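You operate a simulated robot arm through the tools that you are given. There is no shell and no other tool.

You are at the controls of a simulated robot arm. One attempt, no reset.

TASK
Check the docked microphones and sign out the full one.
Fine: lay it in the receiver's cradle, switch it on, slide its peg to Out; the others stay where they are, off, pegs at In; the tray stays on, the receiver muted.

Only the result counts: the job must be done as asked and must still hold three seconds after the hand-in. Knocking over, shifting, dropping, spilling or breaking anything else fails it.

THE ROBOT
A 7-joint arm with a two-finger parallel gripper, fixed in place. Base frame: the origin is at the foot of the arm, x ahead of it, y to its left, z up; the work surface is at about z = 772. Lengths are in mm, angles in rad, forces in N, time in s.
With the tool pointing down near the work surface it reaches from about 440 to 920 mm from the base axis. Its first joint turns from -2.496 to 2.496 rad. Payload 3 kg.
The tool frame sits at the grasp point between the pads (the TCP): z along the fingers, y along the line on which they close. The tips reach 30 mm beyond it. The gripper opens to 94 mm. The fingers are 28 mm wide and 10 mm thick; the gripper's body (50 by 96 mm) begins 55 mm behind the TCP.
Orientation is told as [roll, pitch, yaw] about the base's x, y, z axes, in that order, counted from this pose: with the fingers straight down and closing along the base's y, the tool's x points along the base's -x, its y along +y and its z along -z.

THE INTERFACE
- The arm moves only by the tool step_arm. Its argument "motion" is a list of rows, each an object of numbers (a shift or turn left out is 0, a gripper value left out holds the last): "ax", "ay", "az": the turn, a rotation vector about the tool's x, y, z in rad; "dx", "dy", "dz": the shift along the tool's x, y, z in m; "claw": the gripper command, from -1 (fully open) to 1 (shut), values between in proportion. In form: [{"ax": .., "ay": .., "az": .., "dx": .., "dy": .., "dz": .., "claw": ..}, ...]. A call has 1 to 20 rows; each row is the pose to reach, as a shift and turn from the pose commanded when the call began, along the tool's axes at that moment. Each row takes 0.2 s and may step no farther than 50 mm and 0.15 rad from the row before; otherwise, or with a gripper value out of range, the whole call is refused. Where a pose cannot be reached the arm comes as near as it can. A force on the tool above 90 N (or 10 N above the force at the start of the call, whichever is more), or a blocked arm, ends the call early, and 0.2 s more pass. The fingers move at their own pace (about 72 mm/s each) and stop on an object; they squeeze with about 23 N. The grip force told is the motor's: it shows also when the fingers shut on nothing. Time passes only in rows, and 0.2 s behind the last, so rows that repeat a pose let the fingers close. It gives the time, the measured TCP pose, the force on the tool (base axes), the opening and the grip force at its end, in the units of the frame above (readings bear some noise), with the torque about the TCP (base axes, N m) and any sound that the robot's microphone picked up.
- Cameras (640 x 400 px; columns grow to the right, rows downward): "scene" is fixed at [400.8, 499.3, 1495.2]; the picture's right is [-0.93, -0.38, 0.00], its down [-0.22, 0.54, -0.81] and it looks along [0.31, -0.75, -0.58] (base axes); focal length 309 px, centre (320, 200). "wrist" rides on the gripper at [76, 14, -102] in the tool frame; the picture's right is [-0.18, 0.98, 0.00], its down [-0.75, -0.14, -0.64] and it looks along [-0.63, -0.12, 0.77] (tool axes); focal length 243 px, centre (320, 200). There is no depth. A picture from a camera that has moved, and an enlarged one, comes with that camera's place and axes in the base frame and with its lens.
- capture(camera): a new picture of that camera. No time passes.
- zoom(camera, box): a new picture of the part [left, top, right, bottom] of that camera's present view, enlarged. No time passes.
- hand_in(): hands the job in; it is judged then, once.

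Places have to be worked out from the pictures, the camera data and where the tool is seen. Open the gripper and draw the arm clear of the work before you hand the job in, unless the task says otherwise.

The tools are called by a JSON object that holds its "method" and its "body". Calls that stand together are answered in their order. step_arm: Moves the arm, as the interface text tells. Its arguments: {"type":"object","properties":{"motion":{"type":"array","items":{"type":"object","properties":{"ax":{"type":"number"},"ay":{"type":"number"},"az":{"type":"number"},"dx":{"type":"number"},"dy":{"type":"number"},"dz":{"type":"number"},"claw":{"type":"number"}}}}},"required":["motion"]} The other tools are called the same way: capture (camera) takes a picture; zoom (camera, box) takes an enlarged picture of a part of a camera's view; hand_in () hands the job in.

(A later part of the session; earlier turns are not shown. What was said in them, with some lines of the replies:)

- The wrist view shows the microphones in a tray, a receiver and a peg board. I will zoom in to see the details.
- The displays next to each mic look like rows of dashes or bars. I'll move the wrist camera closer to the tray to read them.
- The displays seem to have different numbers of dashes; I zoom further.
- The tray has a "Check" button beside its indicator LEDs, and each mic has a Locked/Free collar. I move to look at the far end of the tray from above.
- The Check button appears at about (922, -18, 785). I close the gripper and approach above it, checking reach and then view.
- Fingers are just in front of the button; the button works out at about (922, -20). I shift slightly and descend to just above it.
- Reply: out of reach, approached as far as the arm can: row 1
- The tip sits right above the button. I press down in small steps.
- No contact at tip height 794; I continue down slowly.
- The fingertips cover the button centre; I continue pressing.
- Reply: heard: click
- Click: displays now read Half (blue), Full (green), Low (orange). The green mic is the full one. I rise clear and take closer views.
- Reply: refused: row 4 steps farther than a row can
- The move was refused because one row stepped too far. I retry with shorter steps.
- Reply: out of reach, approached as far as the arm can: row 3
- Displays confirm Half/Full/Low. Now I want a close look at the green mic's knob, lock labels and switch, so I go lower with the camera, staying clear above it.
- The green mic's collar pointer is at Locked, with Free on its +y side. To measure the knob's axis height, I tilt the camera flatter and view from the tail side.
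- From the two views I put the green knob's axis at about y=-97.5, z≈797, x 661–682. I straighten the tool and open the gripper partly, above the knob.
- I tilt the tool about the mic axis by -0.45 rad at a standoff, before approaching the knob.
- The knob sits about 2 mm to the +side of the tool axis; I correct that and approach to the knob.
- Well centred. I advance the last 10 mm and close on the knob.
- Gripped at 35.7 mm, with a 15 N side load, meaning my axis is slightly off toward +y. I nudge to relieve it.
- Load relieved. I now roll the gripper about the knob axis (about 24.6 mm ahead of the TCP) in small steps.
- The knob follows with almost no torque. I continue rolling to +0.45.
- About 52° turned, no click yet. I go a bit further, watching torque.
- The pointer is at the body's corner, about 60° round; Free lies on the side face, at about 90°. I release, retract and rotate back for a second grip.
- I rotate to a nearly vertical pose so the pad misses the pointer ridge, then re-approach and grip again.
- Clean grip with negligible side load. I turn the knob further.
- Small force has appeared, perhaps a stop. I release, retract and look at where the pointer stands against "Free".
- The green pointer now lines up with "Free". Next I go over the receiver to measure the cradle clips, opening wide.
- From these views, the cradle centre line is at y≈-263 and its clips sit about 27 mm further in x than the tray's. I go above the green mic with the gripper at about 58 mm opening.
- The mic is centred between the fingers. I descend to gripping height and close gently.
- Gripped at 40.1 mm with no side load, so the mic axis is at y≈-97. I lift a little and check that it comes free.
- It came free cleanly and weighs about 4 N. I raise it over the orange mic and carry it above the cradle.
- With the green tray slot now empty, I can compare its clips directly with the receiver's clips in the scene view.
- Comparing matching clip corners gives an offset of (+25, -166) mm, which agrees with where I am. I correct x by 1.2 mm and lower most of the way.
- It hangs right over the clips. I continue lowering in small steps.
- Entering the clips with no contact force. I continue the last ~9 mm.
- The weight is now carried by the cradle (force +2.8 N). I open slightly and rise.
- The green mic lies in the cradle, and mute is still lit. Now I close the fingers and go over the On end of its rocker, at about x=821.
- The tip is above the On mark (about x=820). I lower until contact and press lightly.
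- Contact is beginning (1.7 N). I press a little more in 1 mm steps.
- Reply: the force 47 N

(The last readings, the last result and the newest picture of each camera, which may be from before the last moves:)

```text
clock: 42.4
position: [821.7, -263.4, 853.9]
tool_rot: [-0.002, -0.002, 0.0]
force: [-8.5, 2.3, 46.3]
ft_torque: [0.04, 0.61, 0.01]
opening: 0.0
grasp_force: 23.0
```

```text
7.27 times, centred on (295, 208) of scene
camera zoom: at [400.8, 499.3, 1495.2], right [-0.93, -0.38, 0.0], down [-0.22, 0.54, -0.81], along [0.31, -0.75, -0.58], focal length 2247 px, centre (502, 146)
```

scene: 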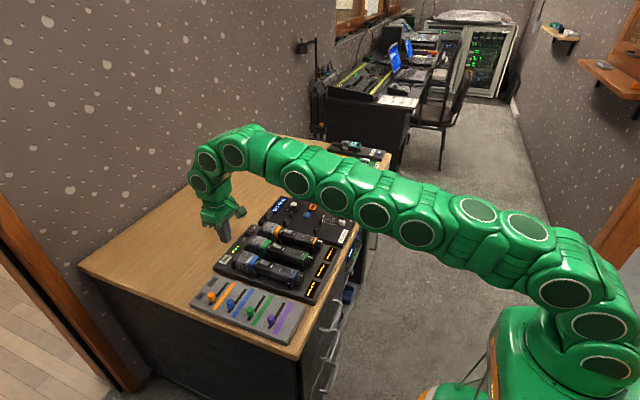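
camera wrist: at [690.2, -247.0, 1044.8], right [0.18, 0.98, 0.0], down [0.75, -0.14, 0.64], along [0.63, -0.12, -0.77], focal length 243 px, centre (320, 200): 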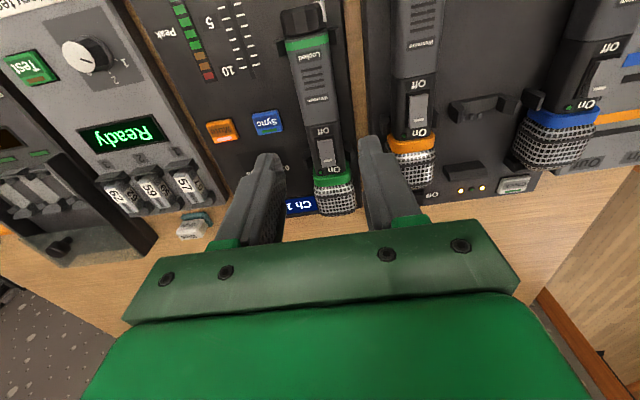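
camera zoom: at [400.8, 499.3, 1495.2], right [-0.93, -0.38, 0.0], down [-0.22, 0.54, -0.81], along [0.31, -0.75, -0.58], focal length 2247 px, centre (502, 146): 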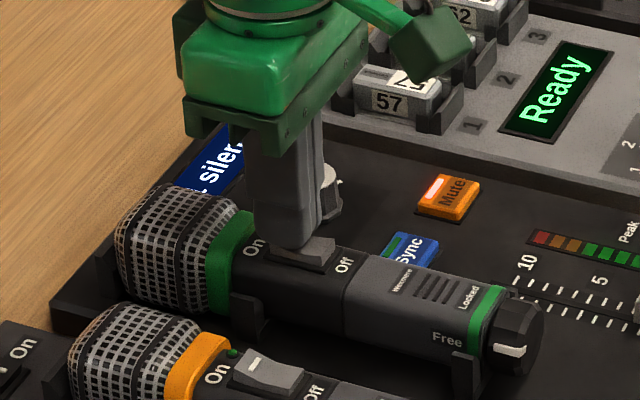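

Hard stop at 46 N with no click; I back off and look at the rocker's state.

{"method": "step_arm", "body": {"motion": [{"dz": -0.005}, {"dz": -0.03}, {"dx": 0.02, "dz": -0.06}, {"dx": 0.06, "dz": -0.06}]}}

{"method": "zoom", "body": {"camera": "scene", "box": [260, 190, 330, 245]}}

{"method": "zoom", "body": {"camera": "scene", "box": [280, 205, 310, 230]}}

{"method": "zoom", "body": {"camera": "wrist", "box": [260, 60, 420, 180]}}

```text
clock: 43.4
position: [759.3, -263.6, 912.8]
tool_rot: [0.0, 0.0, 0.001]
force: [0.0, 0.1, 0.2]
ft_torque: [0.0, -0.05, 0.02]
opening: 0.1
grasp_force: 23.0
```

```text
7.27 times, centred on (295, 218) of scene
camera zoom: at [400.8, 499.3, 1495.2], right [-0.93, -0.38, 0.0], down [-0.22, 0.54, -0.81], along [0.31, -0.75, -0.58], focal length 2247 px, centre (502, 73)
```

zoom: 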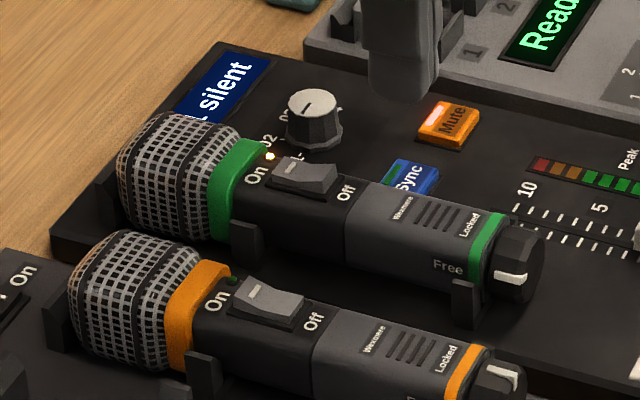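

```text
16.00 times, centred on (295, 218) of scene
camera zoom: at [400.8, 499.3, 1495.2], right [-0.93, -0.38, 0.0], down [-0.22, 0.54, -0.81], along [0.31, -0.75, -0.58], focal length 4943 px, centre (720, -80)
```

zoom: 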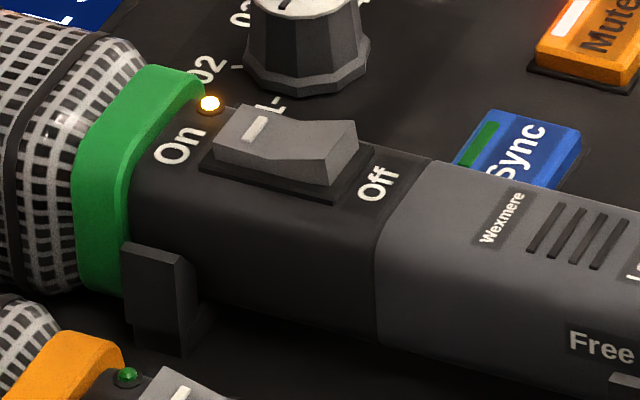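

```text
3.33 times, centred on (340, 120) of wrist
camera zoom: at [682.3, -250.4, 1015.6], right [0.18, 0.98, 0.0], down [0.75, -0.14, 0.64], along [0.63, -0.12, -0.77], focal length 809 px, centre (253, 467)
```

zoom: 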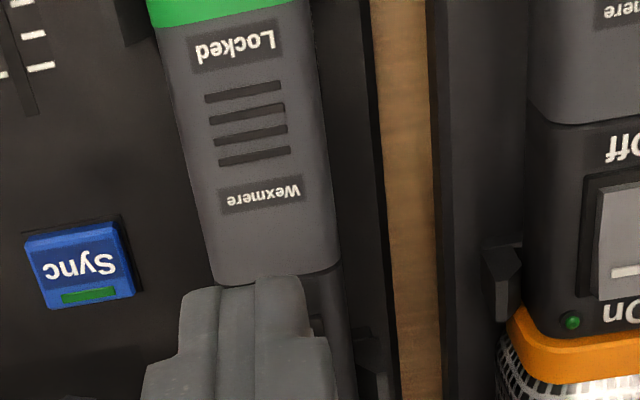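

The rocker has flipped to On and the mic's light is lit; mute is still on. Now for the green peg at about (744, 117), I fly over to the peg board.

{"method": "step_arm", "body": {"motion": [{"dx": 0.0, "dy": 0.0, "dz": -0.04, "claw": 0.2}, {"dx": 0.002, "dy": 0.045, "dz": -0.045}, {"dx": 0.004, "dy": 0.093, "dz": -0.045}, {"dx": 0.006, "dy": 0.141, "dz": -0.045}, {"dx": 0.008, "dy": 0.189, "dz": -0.045}, {"dx": 0.01, "dy": 0.237, "dz": -0.045}, {"dx": 0.012, "dy": 0.285, "dz": -0.045}, {"dx": 0.014, "dy": 0.333, "dz": -0.045}, {"dx": 0.015, "dy": 0.378, "dz": -0.045}, {"dx": 0.015, "dy": 0.378, "dz": -0.01}]}}

{"method": "capture", "body": {"camera": "wrist"}}

{"method": "zoom", "body": {"camera": "wrist", "box": [220, 20, 420, 200]}}

{"method": "zoom", "body": {"camera": "scene", "box": [190, 240, 310, 350]}}

```text
clock: 45.6
position: [744.3, 115.3, 919.4]
tool_rot: [0.0, 0.002, -0.001]
force: [-0.6, -0.1, -0.9]
ft_torque: [-0.01, 0.0, 0.03]
opening: 37.5
grasp_force: 0.1
```

```text
taken
camera wrist: at [667.2, 129.4, 1022.8], right [0.18, 0.98, 0.0], down [0.75, -0.14, 0.64], along [0.63, -0.12, -0.77], focal length 243 px, centre (320, 200)
```

wrist: 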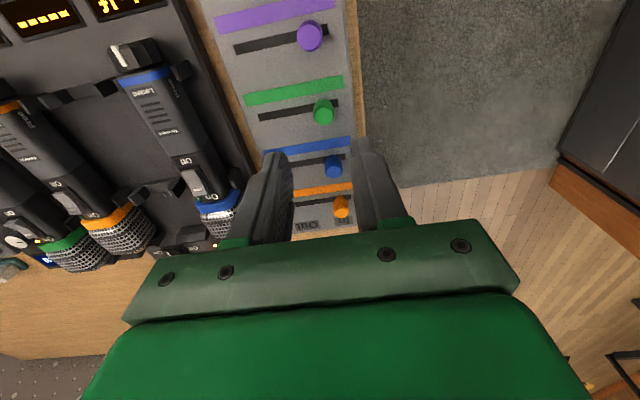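

```text
2.22 times, centred on (320, 110) of wrist
camera zoom: at [667.2, 129.4, 1022.8], right [0.18, 0.98, 0.0], down [0.75, -0.14, 0.64], along [0.63, -0.12, -0.77], focal length 539 px, centre (320, 400)
```

zoom: 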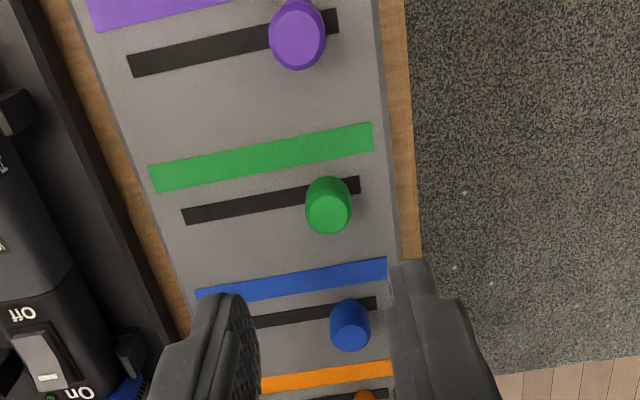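

```text
3.64 times, centred on (250, 295) of scene
camera zoom: at [400.8, 499.3, 1495.2], right [-0.93, -0.38, 0.0], down [-0.22, 0.54, -0.81], along [0.31, -0.75, -0.58], focal length 1123 px, centre (574, -146)
```

zoom: 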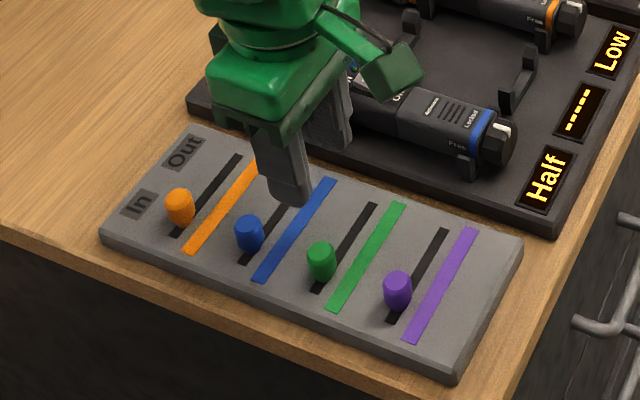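

The green peg stands at about (747, 118.5), top z≈809, with its slot running y 51–133. I lower with the fingers straddling it and close.

{"method": "step_arm", "body": {"motion": [{"dx": -0.003, "dy": 0.003, "dz": 0.03}, {"dx": -0.003, "dy": 0.003, "dz": 0.06}, {"dx": -0.003, "dy": 0.003, "dz": 0.075}]}}

{"method": "zoom", "body": {"camera": "wrist", "box": [240, 80, 400, 200]}}

{"method": "zoom", "body": {"camera": "scene", "box": [200, 260, 300, 340]}}

```text
clock: 46.4
position: [746.4, 117.2, 844.9]
tool_rot: [0.0, -0.001, 0.001]
force: [0.1, 0.1, -0.7]
ft_torque: [0.0, 0.01, 0.01]
opening: 37.4
grasp_force: 0.0
```

```text
3.33 times, centred on (320, 140) of wrist
camera zoom: at [669.9, 132.2, 948.3], right [0.18, 0.98, 0.0], down [0.75, -0.14, 0.64], along [0.63, -0.12, -0.77], focal length 809 px, centre (320, 400)
```

zoom: 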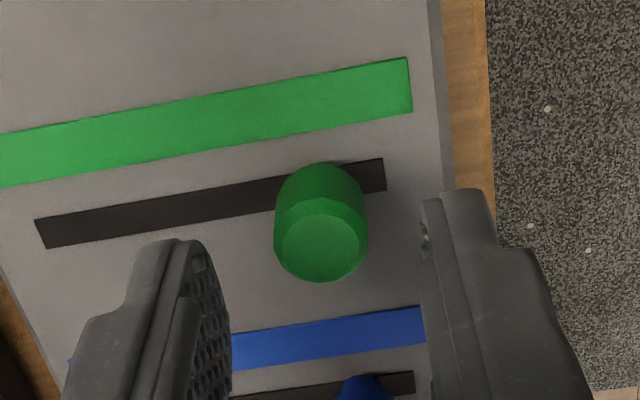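

```text
5.00 times, centred on (250, 300) of scene
camera zoom: at [400.8, 499.3, 1495.2], right [-0.93, -0.38, 0.0], down [-0.22, 0.54, -0.81], along [0.31, -0.75, -0.58], focal length 1545 px, centre (670, -300)
```

zoom: 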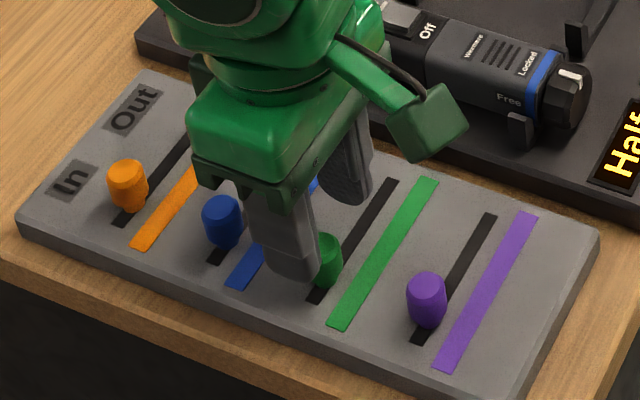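

Alignment matches. I lower to 816 and close on the peg.

{"method": "step_arm", "body": {"motion": [{"dx": -0.001, "dy": 0.0006, "dz": 0.012}, {"dx": -0.001, "dy": 0.0006, "dz": 0.022}, {"dx": -0.001, "dy": 0.0006, "dz": 0.029}, {"dx": -0.001, "dy": 0.0006, "dz": 0.029, "claw": 0.4}, {"dx": -0.001, "dy": 0.0006, "dz": 0.029, "claw": 0.55}, {"dx": -0.001, "dy": 0.0006, "dz": 0.029, "claw": 0.7}, {"dx": -0.001, "dy": 0.0006, "dz": 0.029, "claw": 0.7}]}}

{"method": "zoom", "body": {"camera": "wrist", "box": [240, 80, 400, 200]}}

{"method": "zoom", "body": {"camera": "scene", "box": [200, 260, 300, 340]}}

```text
clock: 48.0
position: [748.6, 116.8, 815.7]
tool_rot: [0.0, 0.0, 0.0]
force: [2.7, -11.3, -1.1]
ft_torque: [0.06, -0.15, -0.03]
opening: 18.8
grasp_force: 45.0
```

```text
3.33 times, centred on (320, 140) of wrist
camera zoom: at [671.9, 132.2, 918.7], right [0.19, 0.98, 0.0], down [0.75, -0.14, 0.64], along [0.63, -0.12, -0.77], focal length 809 px, centre (320, 400)
```

zoom: 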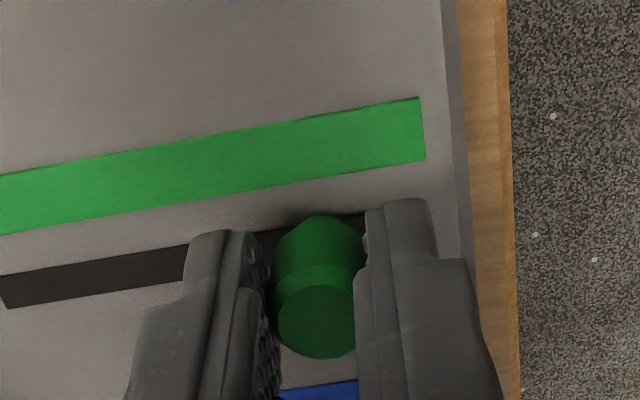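

```text
5.00 times, centred on (250, 300) of scene
camera zoom: at [400.8, 499.3, 1495.2], right [-0.93, -0.38, 0.0], down [-0.22, 0.54, -0.81], along [0.31, -0.75, -0.58], focal length 1545 px, centre (670, -300)
```

zoom: 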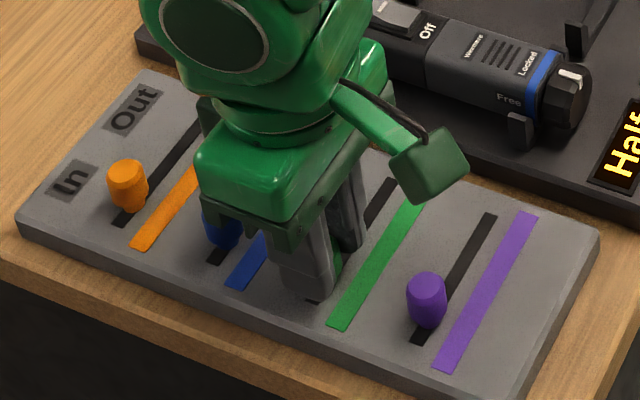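

Peg held. I slide it toward Out (-y), first 40 mm.

{"method": "step_arm", "body": {"motion": [{"dy": -0.005}, {"dy": -0.01}, {"dy": -0.015}, {"dy": -0.02}, {"dy": -0.025}, {"dy": -0.03}, {"dy": -0.035}, {"dy": -0.04}]}}

{"method": "zoom", "body": {"camera": "scene", "box": [200, 260, 300, 340]}}

```text
clock: 49.8
position: [749.7, 77.7, 815.2]
tool_rot: [0.001, 0.002, -0.002]
force: [-31.6, -0.8, 5.8]
ft_torque: [0.42, 1.01, 0.01]
opening: 18.6
grasp_force: 45.0
```

```text
5.00 times, centred on (250, 300) of scene
camera zoom: at [400.8, 499.3, 1495.2], right [-0.93, -0.38, 0.0], down [-0.22, 0.54, -0.81], along [0.31, -0.75, -0.58], focal length 1545 px, centre (670, -300)
```

zoom: 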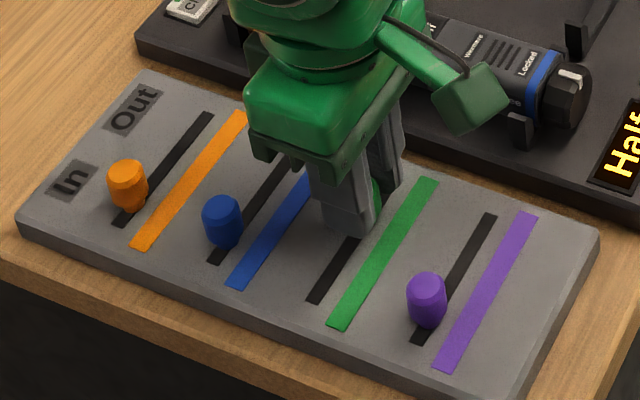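

A side load has built up in x (-32 N), so I loosen the grip to straddle the peg and push the remainder with the +y finger only.

{"method": "step_arm", "body": {"motion": [{"claw": 0.5}, {"claw": 0.5}]}}

{"method": "zoom", "body": {"camera": "wrist", "box": [240, 80, 400, 200]}}

```text
clock: 50.4
position: [750.5, 77.7, 817.2]
tool_rot: [-0.001, -0.002, 0.001]
force: [-0.5, 0.3, -0.2]
ft_torque: [0.02, 0.05, -0.01]
opening: 23.5
grasp_force: 0.1
```

```text
3.33 times, centred on (320, 140) of wrist
camera zoom: at [673.6, 92.3, 918.8], right [0.18, 0.98, 0.0], down [0.75, -0.14, 0.64], along [0.63, -0.12, -0.77], focal length 809 px, centre (320, 400)
```

zoom: 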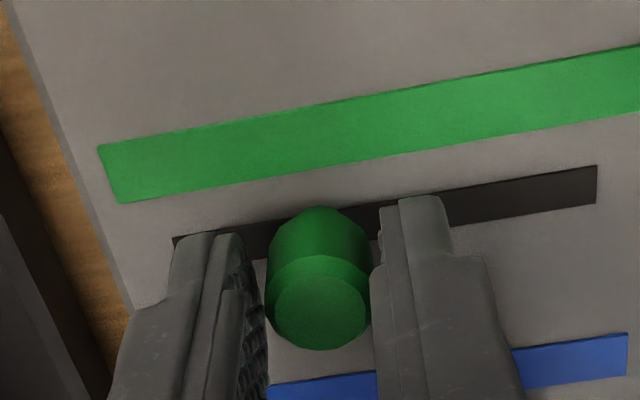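

Load is gone. I push the peg with the +y finger, in small steps toward the Out end.

{"method": "step_arm", "body": {"motion": [{"dy": -0.004}, {"dy": -0.008}, {"dy": -0.011}, {"dy": -0.014}, {"dy": -0.0155}]}}

{"method": "zoom", "body": {"camera": "wrist", "box": [240, 80, 400, 200]}}

{"method": "zoom", "body": {"camera": "scene", "box": [200, 260, 300, 340]}}

```text
clock: 51.6
position: [750.0, 62.0, 816.4]
tool_rot: [0.001, 0.0, 0.0]
force: [0.9, -0.3, 0.2]
ft_torque: [0.0, -0.01, -0.01]
opening: 23.8
grasp_force: 0.0
```

```text
3.33 times, centred on (320, 140) of wrist
camera zoom: at [672.9, 77.2, 919.3], right [0.18, 0.98, 0.0], down [0.75, -0.14, 0.64], along [0.63, -0.12, -0.77], focal length 809 px, centre (320, 400)
```

zoom: 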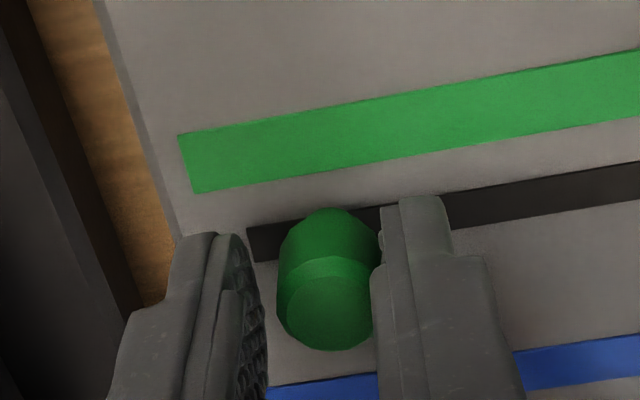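

```text
5.00 times, centred on (250, 300) of scene
camera zoom: at [400.8, 499.3, 1495.2], right [-0.93, -0.38, 0.0], down [-0.22, 0.54, -0.81], along [0.31, -0.75, -0.58], focal length 1545 px, centre (670, -300)
```

zoom: 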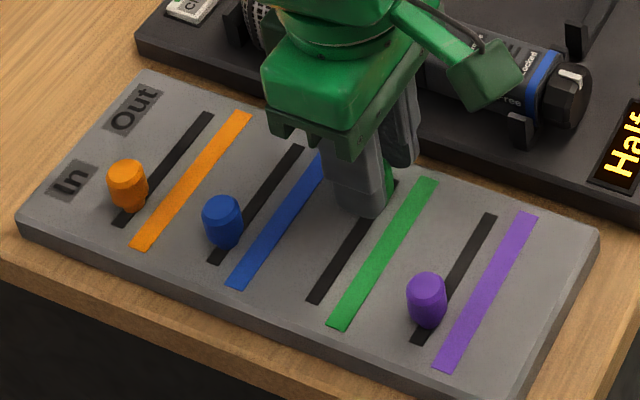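

The peg is nearly at the mirrored position of In. I push a few mm more gently to find the end stop.

{"method": "step_arm", "body": {"motion": [{"dy": -0.001}, {"dy": -0.002}]}}

{"method": "zoom", "body": {"camera": "wrist", "box": [240, 80, 400, 200]}}

```text
clock: 52.2
position: [749.8, 60.7, 816.5]
tool_rot: [0.001, 0.002, 0.0]
force: [-0.1, 1.0, 0.3]
ft_torque: [0.08, 0.03, -0.01]
opening: 24.0
grasp_force: 0.2
```

```text
3.33 times, centred on (320, 140) of wrist
camera zoom: at [673.1, 75.3, 919.4], right [0.18, 0.98, 0.0], down [0.75, -0.14, 0.64], along [0.63, -0.12, -0.77], focal length 809 px, centre (320, 400)
```

zoom: 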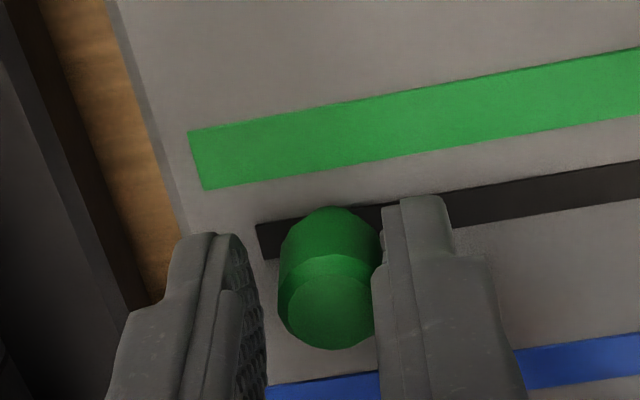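

{"method": "step_arm", "body": {"motion": [{"dy": -0.001}, {"dy": -0.002}, {"dy": -0.003}]}}

{"method": "zoom", "body": {"camera": "wrist", "box": [240, 80, 400, 200]}}

```text
clock: 53.0
position: [749.5, 58.8, 816.4]
tool_rot: [0.0, 0.001, 0.002]
force: [0.5, 7.0, 3.1]
ft_torque: [0.21, 0.0, 0.04]
opening: 27.4
grasp_force: 3.9
```

```text
3.33 times, centred on (320, 140) of wrist
camera zoom: at [673.1, 72.9, 919.4], right [0.18, 0.98, 0.0], down [0.75, -0.14, 0.64], along [0.63, -0.12, -0.77], focal length 809 px, centre (320, 400)
```

zoom: 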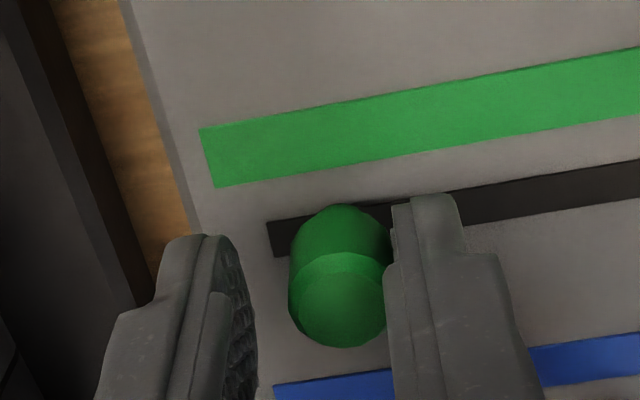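

The end stop is reached (7 N, the finger yielding). I back off, open and rise clear, then check everything.

{"method": "step_arm", "body": {"motion": [{"dy": 0.0025, "claw": 0.35}, {"dy": 0.0025, "claw": 0.3}, {"dy": 0.0025, "dz": -0.04}, {"dy": 0.0025, "dz": -0.085}, {"dx": 0.02, "dy": 0.0025, "dz": -0.13}, {"dx": 0.06, "dy": 0.0025, "dz": -0.155, "claw": -0.5}, {"dx": 0.1, "dy": 0.0025, "dz": -0.18, "claw": -1}, {"dx": 0.14, "dy": 0.0025, "dz": -0.2, "claw": -1}]}}

{"method": "capture", "body": {"camera": "scene"}}

{"method": "zoom", "body": {"camera": "scene", "box": [180, 180, 360, 345]}}

{"method": "capture", "body": {"camera": "wrist"}}

```text
clock: 54.8
position: [609.0, 61.8, 1018.4]
tool_rot: [0.001, 0.0, -0.001]
force: [0.5, -0.2, -0.4]
ft_torque: [0.01, 0.02, 0.0]
opening: 94.1
grasp_force: 0.0
```

```text
taken
```

scene: 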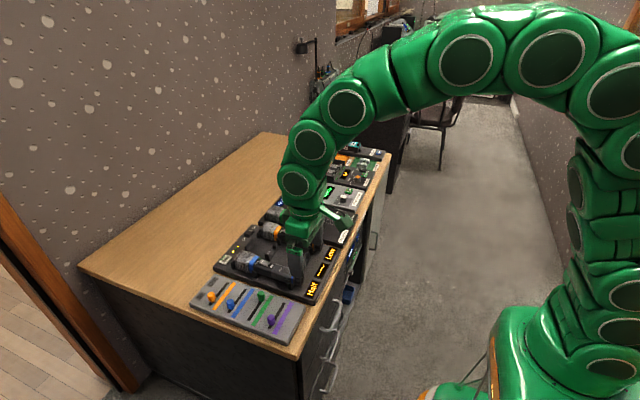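

```text
2.42 times, centred on (270, 262) of scene
camera zoom: at [400.8, 499.3, 1495.2], right [-0.93, -0.38, 0.0], down [-0.22, 0.54, -0.81], along [0.31, -0.75, -0.58], focal length 749 px, centre (441, 48)
```

zoom: 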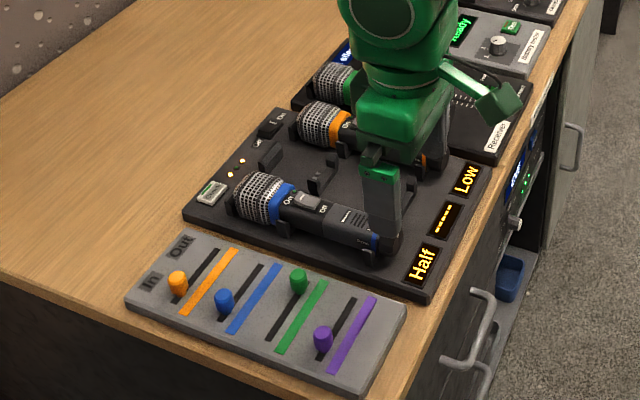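

```text
taken
camera wrist: at [531.9, 76.2, 1121.2], right [0.18, 0.98, 0.0], down [0.75, -0.14, 0.64], along [0.63, -0.12, -0.77], focal length 243 px, centre (320, 200)
```

wrist: 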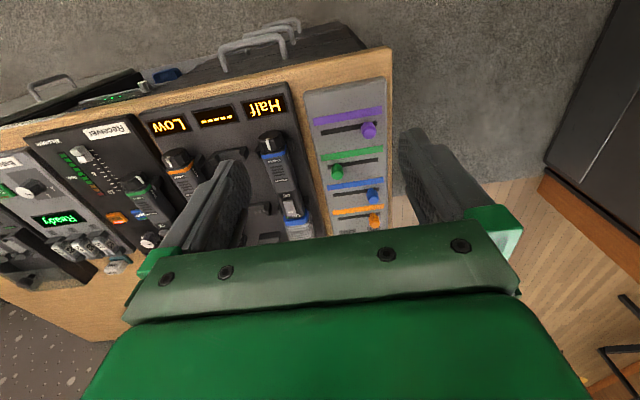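

The peg is at Out. I raise the arm further clear for an unobstructed final check.

{"method": "step_arm", "body": {"motion": [{"dy": 0.04, "dz": -0.03}, {"dy": 0.08, "dz": -0.06}, {"dy": 0.12, "dz": -0.09}, {"dy": 0.16, "dz": -0.12}, {"dy": 0.2, "dz": -0.14}]}}

{"method": "capture", "body": {"camera": "scene"}}

{"method": "zoom", "body": {"camera": "scene", "box": [230, 170, 360, 270]}}

{"method": "zoom", "body": {"camera": "wrist", "box": [0, 0, 320, 240]}}

```text
clock: 56.0
position: [610.8, 258.6, 1158.1]
tool_rot: [0.0, 0.001, -0.002]
force: [1.1, -0.2, 0.1]
ft_torque: [-0.03, -0.03, 0.01]
opening: 93.9
grasp_force: 0.1
```

```text
taken
```

scene: 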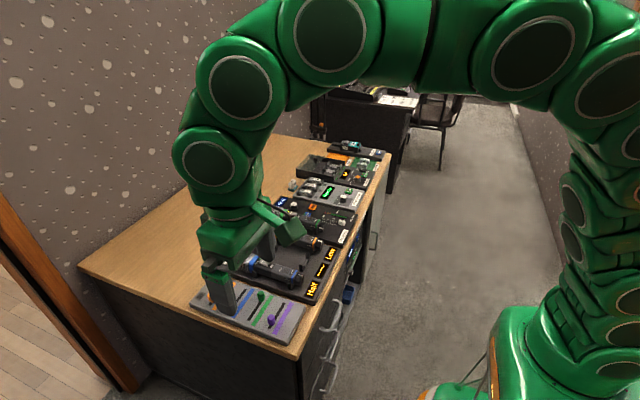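

```text
4.00 times, centred on (295, 220) of scene
camera zoom: at [400.8, 499.3, 1495.2], right [-0.93, -0.38, 0.0], down [-0.22, 0.54, -0.81], along [0.31, -0.75, -0.58], focal length 1236 px, centre (420, 120)
```

zoom: 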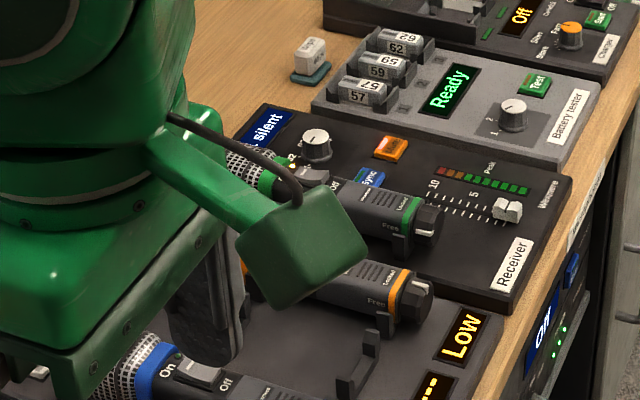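

```text
1.67 times, centred on (160, 120) of wrist
camera zoom: at [534.1, 273.8, 1260.4], right [0.18, 0.98, 0.0], down [0.75, -0.14, 0.64], along [0.63, -0.12, -0.77], focal length 404 px, centre (587, 333)
```

zoom: 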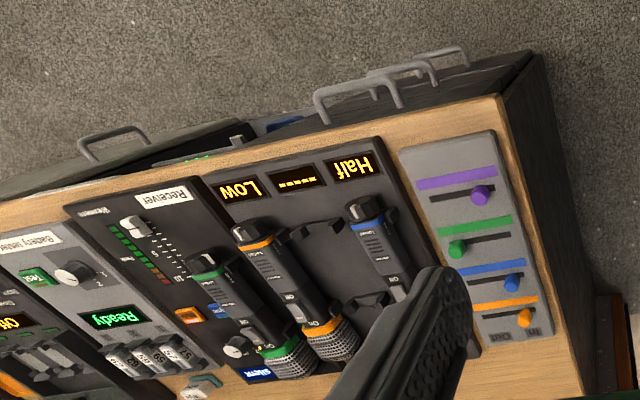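

The arm blocks the scene camera here, so I return to the starting area, high above the work, for the final check.

{"method": "step_arm", "body": {"motion": [{"dx": -0.005, "dy": -0.045}, {"dx": -0.01, "dy": -0.09}, {"dx": -0.015, "dy": -0.135}, {"dx": -0.02, "dy": -0.18}, {"dx": -0.025, "dy": -0.225}, {"dx": -0.03, "dy": -0.27}, {"dx": -0.035, "dy": -0.315}, {"dx": -0.04, "dy": -0.36}, {"dx": -0.045, "dy": -0.405}, {"dx": -0.05, "dy": -0.45}, {"dx": -0.053, "dy": -0.495}, {"dx": -0.053, "dy": -0.53}]}}

{"method": "zoom", "body": {"camera": "scene", "box": [185, 170, 365, 345]}}

{"method": "zoom", "body": {"camera": "scene", "box": [250, 185, 350, 260]}}

{"method": "zoom", "body": {"camera": "scene", "box": [205, 215, 285, 275]}}

{"method": "capture", "body": {"camera": "wrist"}}

```text
clock: 58.6
position: [662.6, -270.1, 1159.6]
tool_rot: [-0.001, 0.0, 0.0]
force: [0.9, 0.4, -0.5]
ft_torque: [-0.01, 0.01, -0.01]
opening: 94.0
grasp_force: 0.1
```

```text
2.29 times, centred on (275, 258) of scene
camera zoom: at [400.8, 499.3, 1495.2], right [-0.93, -0.38, 0.0], down [-0.22, 0.54, -0.81], along [0.31, -0.75, -0.58], focal length 706 px, centre (423, 69)
```

zoom: 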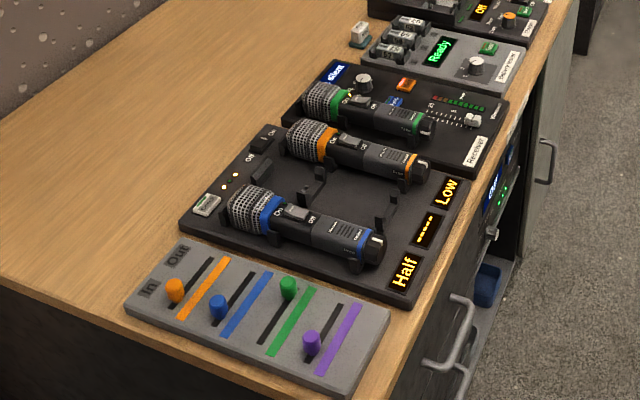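

```text
5.33 times, centred on (300, 222) of scene
camera zoom: at [400.8, 499.3, 1495.2], right [-0.93, -0.38, 0.0], down [-0.22, 0.54, -0.81], along [0.31, -0.75, -0.58], focal length 1648 px, centre (427, 80)
```

zoom: 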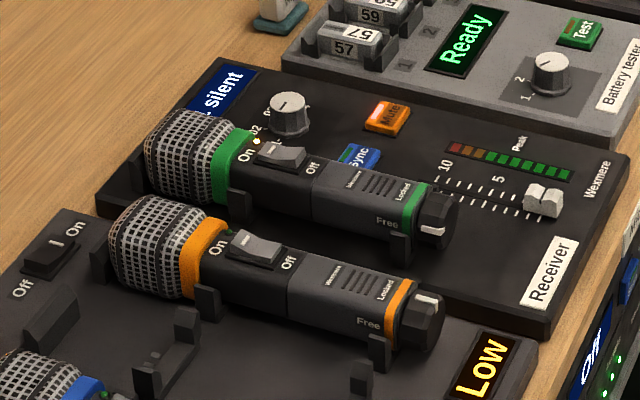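

```text
6.67 times, centred on (245, 245) of scene
camera zoom: at [400.8, 499.3, 1495.2], right [-0.93, -0.38, 0.0], down [-0.22, 0.54, -0.81], along [0.31, -0.75, -0.58], focal length 2060 px, centre (820, -100)
```

zoom: 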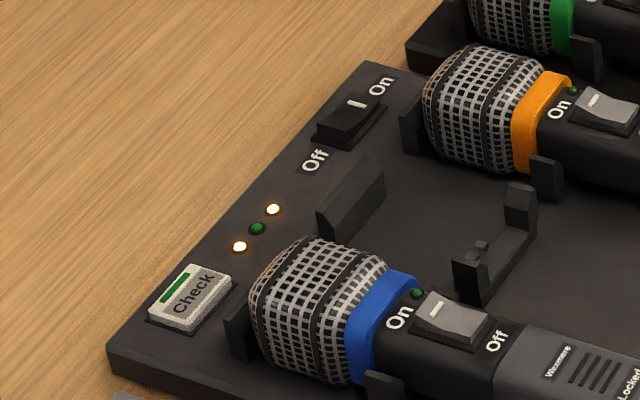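

```text
taken
camera wrist: at [584.8, -256.1, 1262.2], right [0.18, 0.98, 0.0], down [0.75, -0.14, 0.64], along [0.63, -0.12, -0.77], focal length 243 px, centre (320, 200)
```

wrist: 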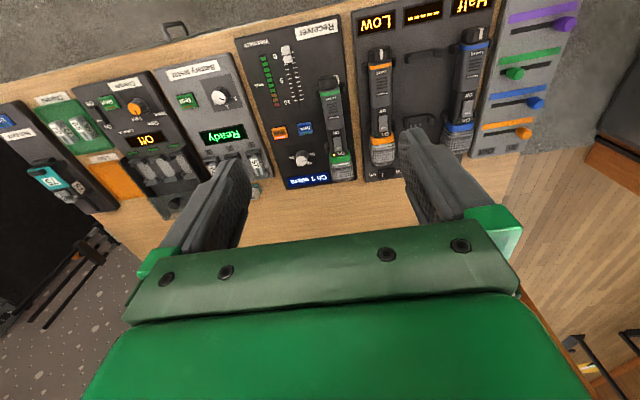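

Final check:
- **Green mic:** it lies in the receiver's cradle, switched on with its light lit, and its peg is at Out.
- **Other mics:** blue and orange are docked and off, with their pegs at In.
- **Tray and receiver:** the tray is on and the receiver is still muted.

The arm is clear and the gripper open, so I hand in.

{"method": "hand_in", "body": {}}

```text
The job is handed in.
```

I signed out the green microphone, the one the tray showed as Full after I pressed its Check button. The other two read Half (blue) and Low (orange). The job is handed in, and I haven't seen a verdict.

- **Green mic:** it lies in the receiver's cradle, switched on with its light lit. Before lifting it I turned its collar from Locked to Free, and it is still at Free.
- **Pegs:** the green peg is pushed to its stop at Out. The orange, blue and purple pegs are still at In.
- **Other mics:** blue and orange stayed docked and off.
- **Tray and receiver:** the tray is still on and the receiver is still muted.

While switching the mic on, I pressed on it with about 46 N before I noticed the switch had flipped. It stayed seated in the cradle, and I saw nothing else shifted or damaged in the final pictures.
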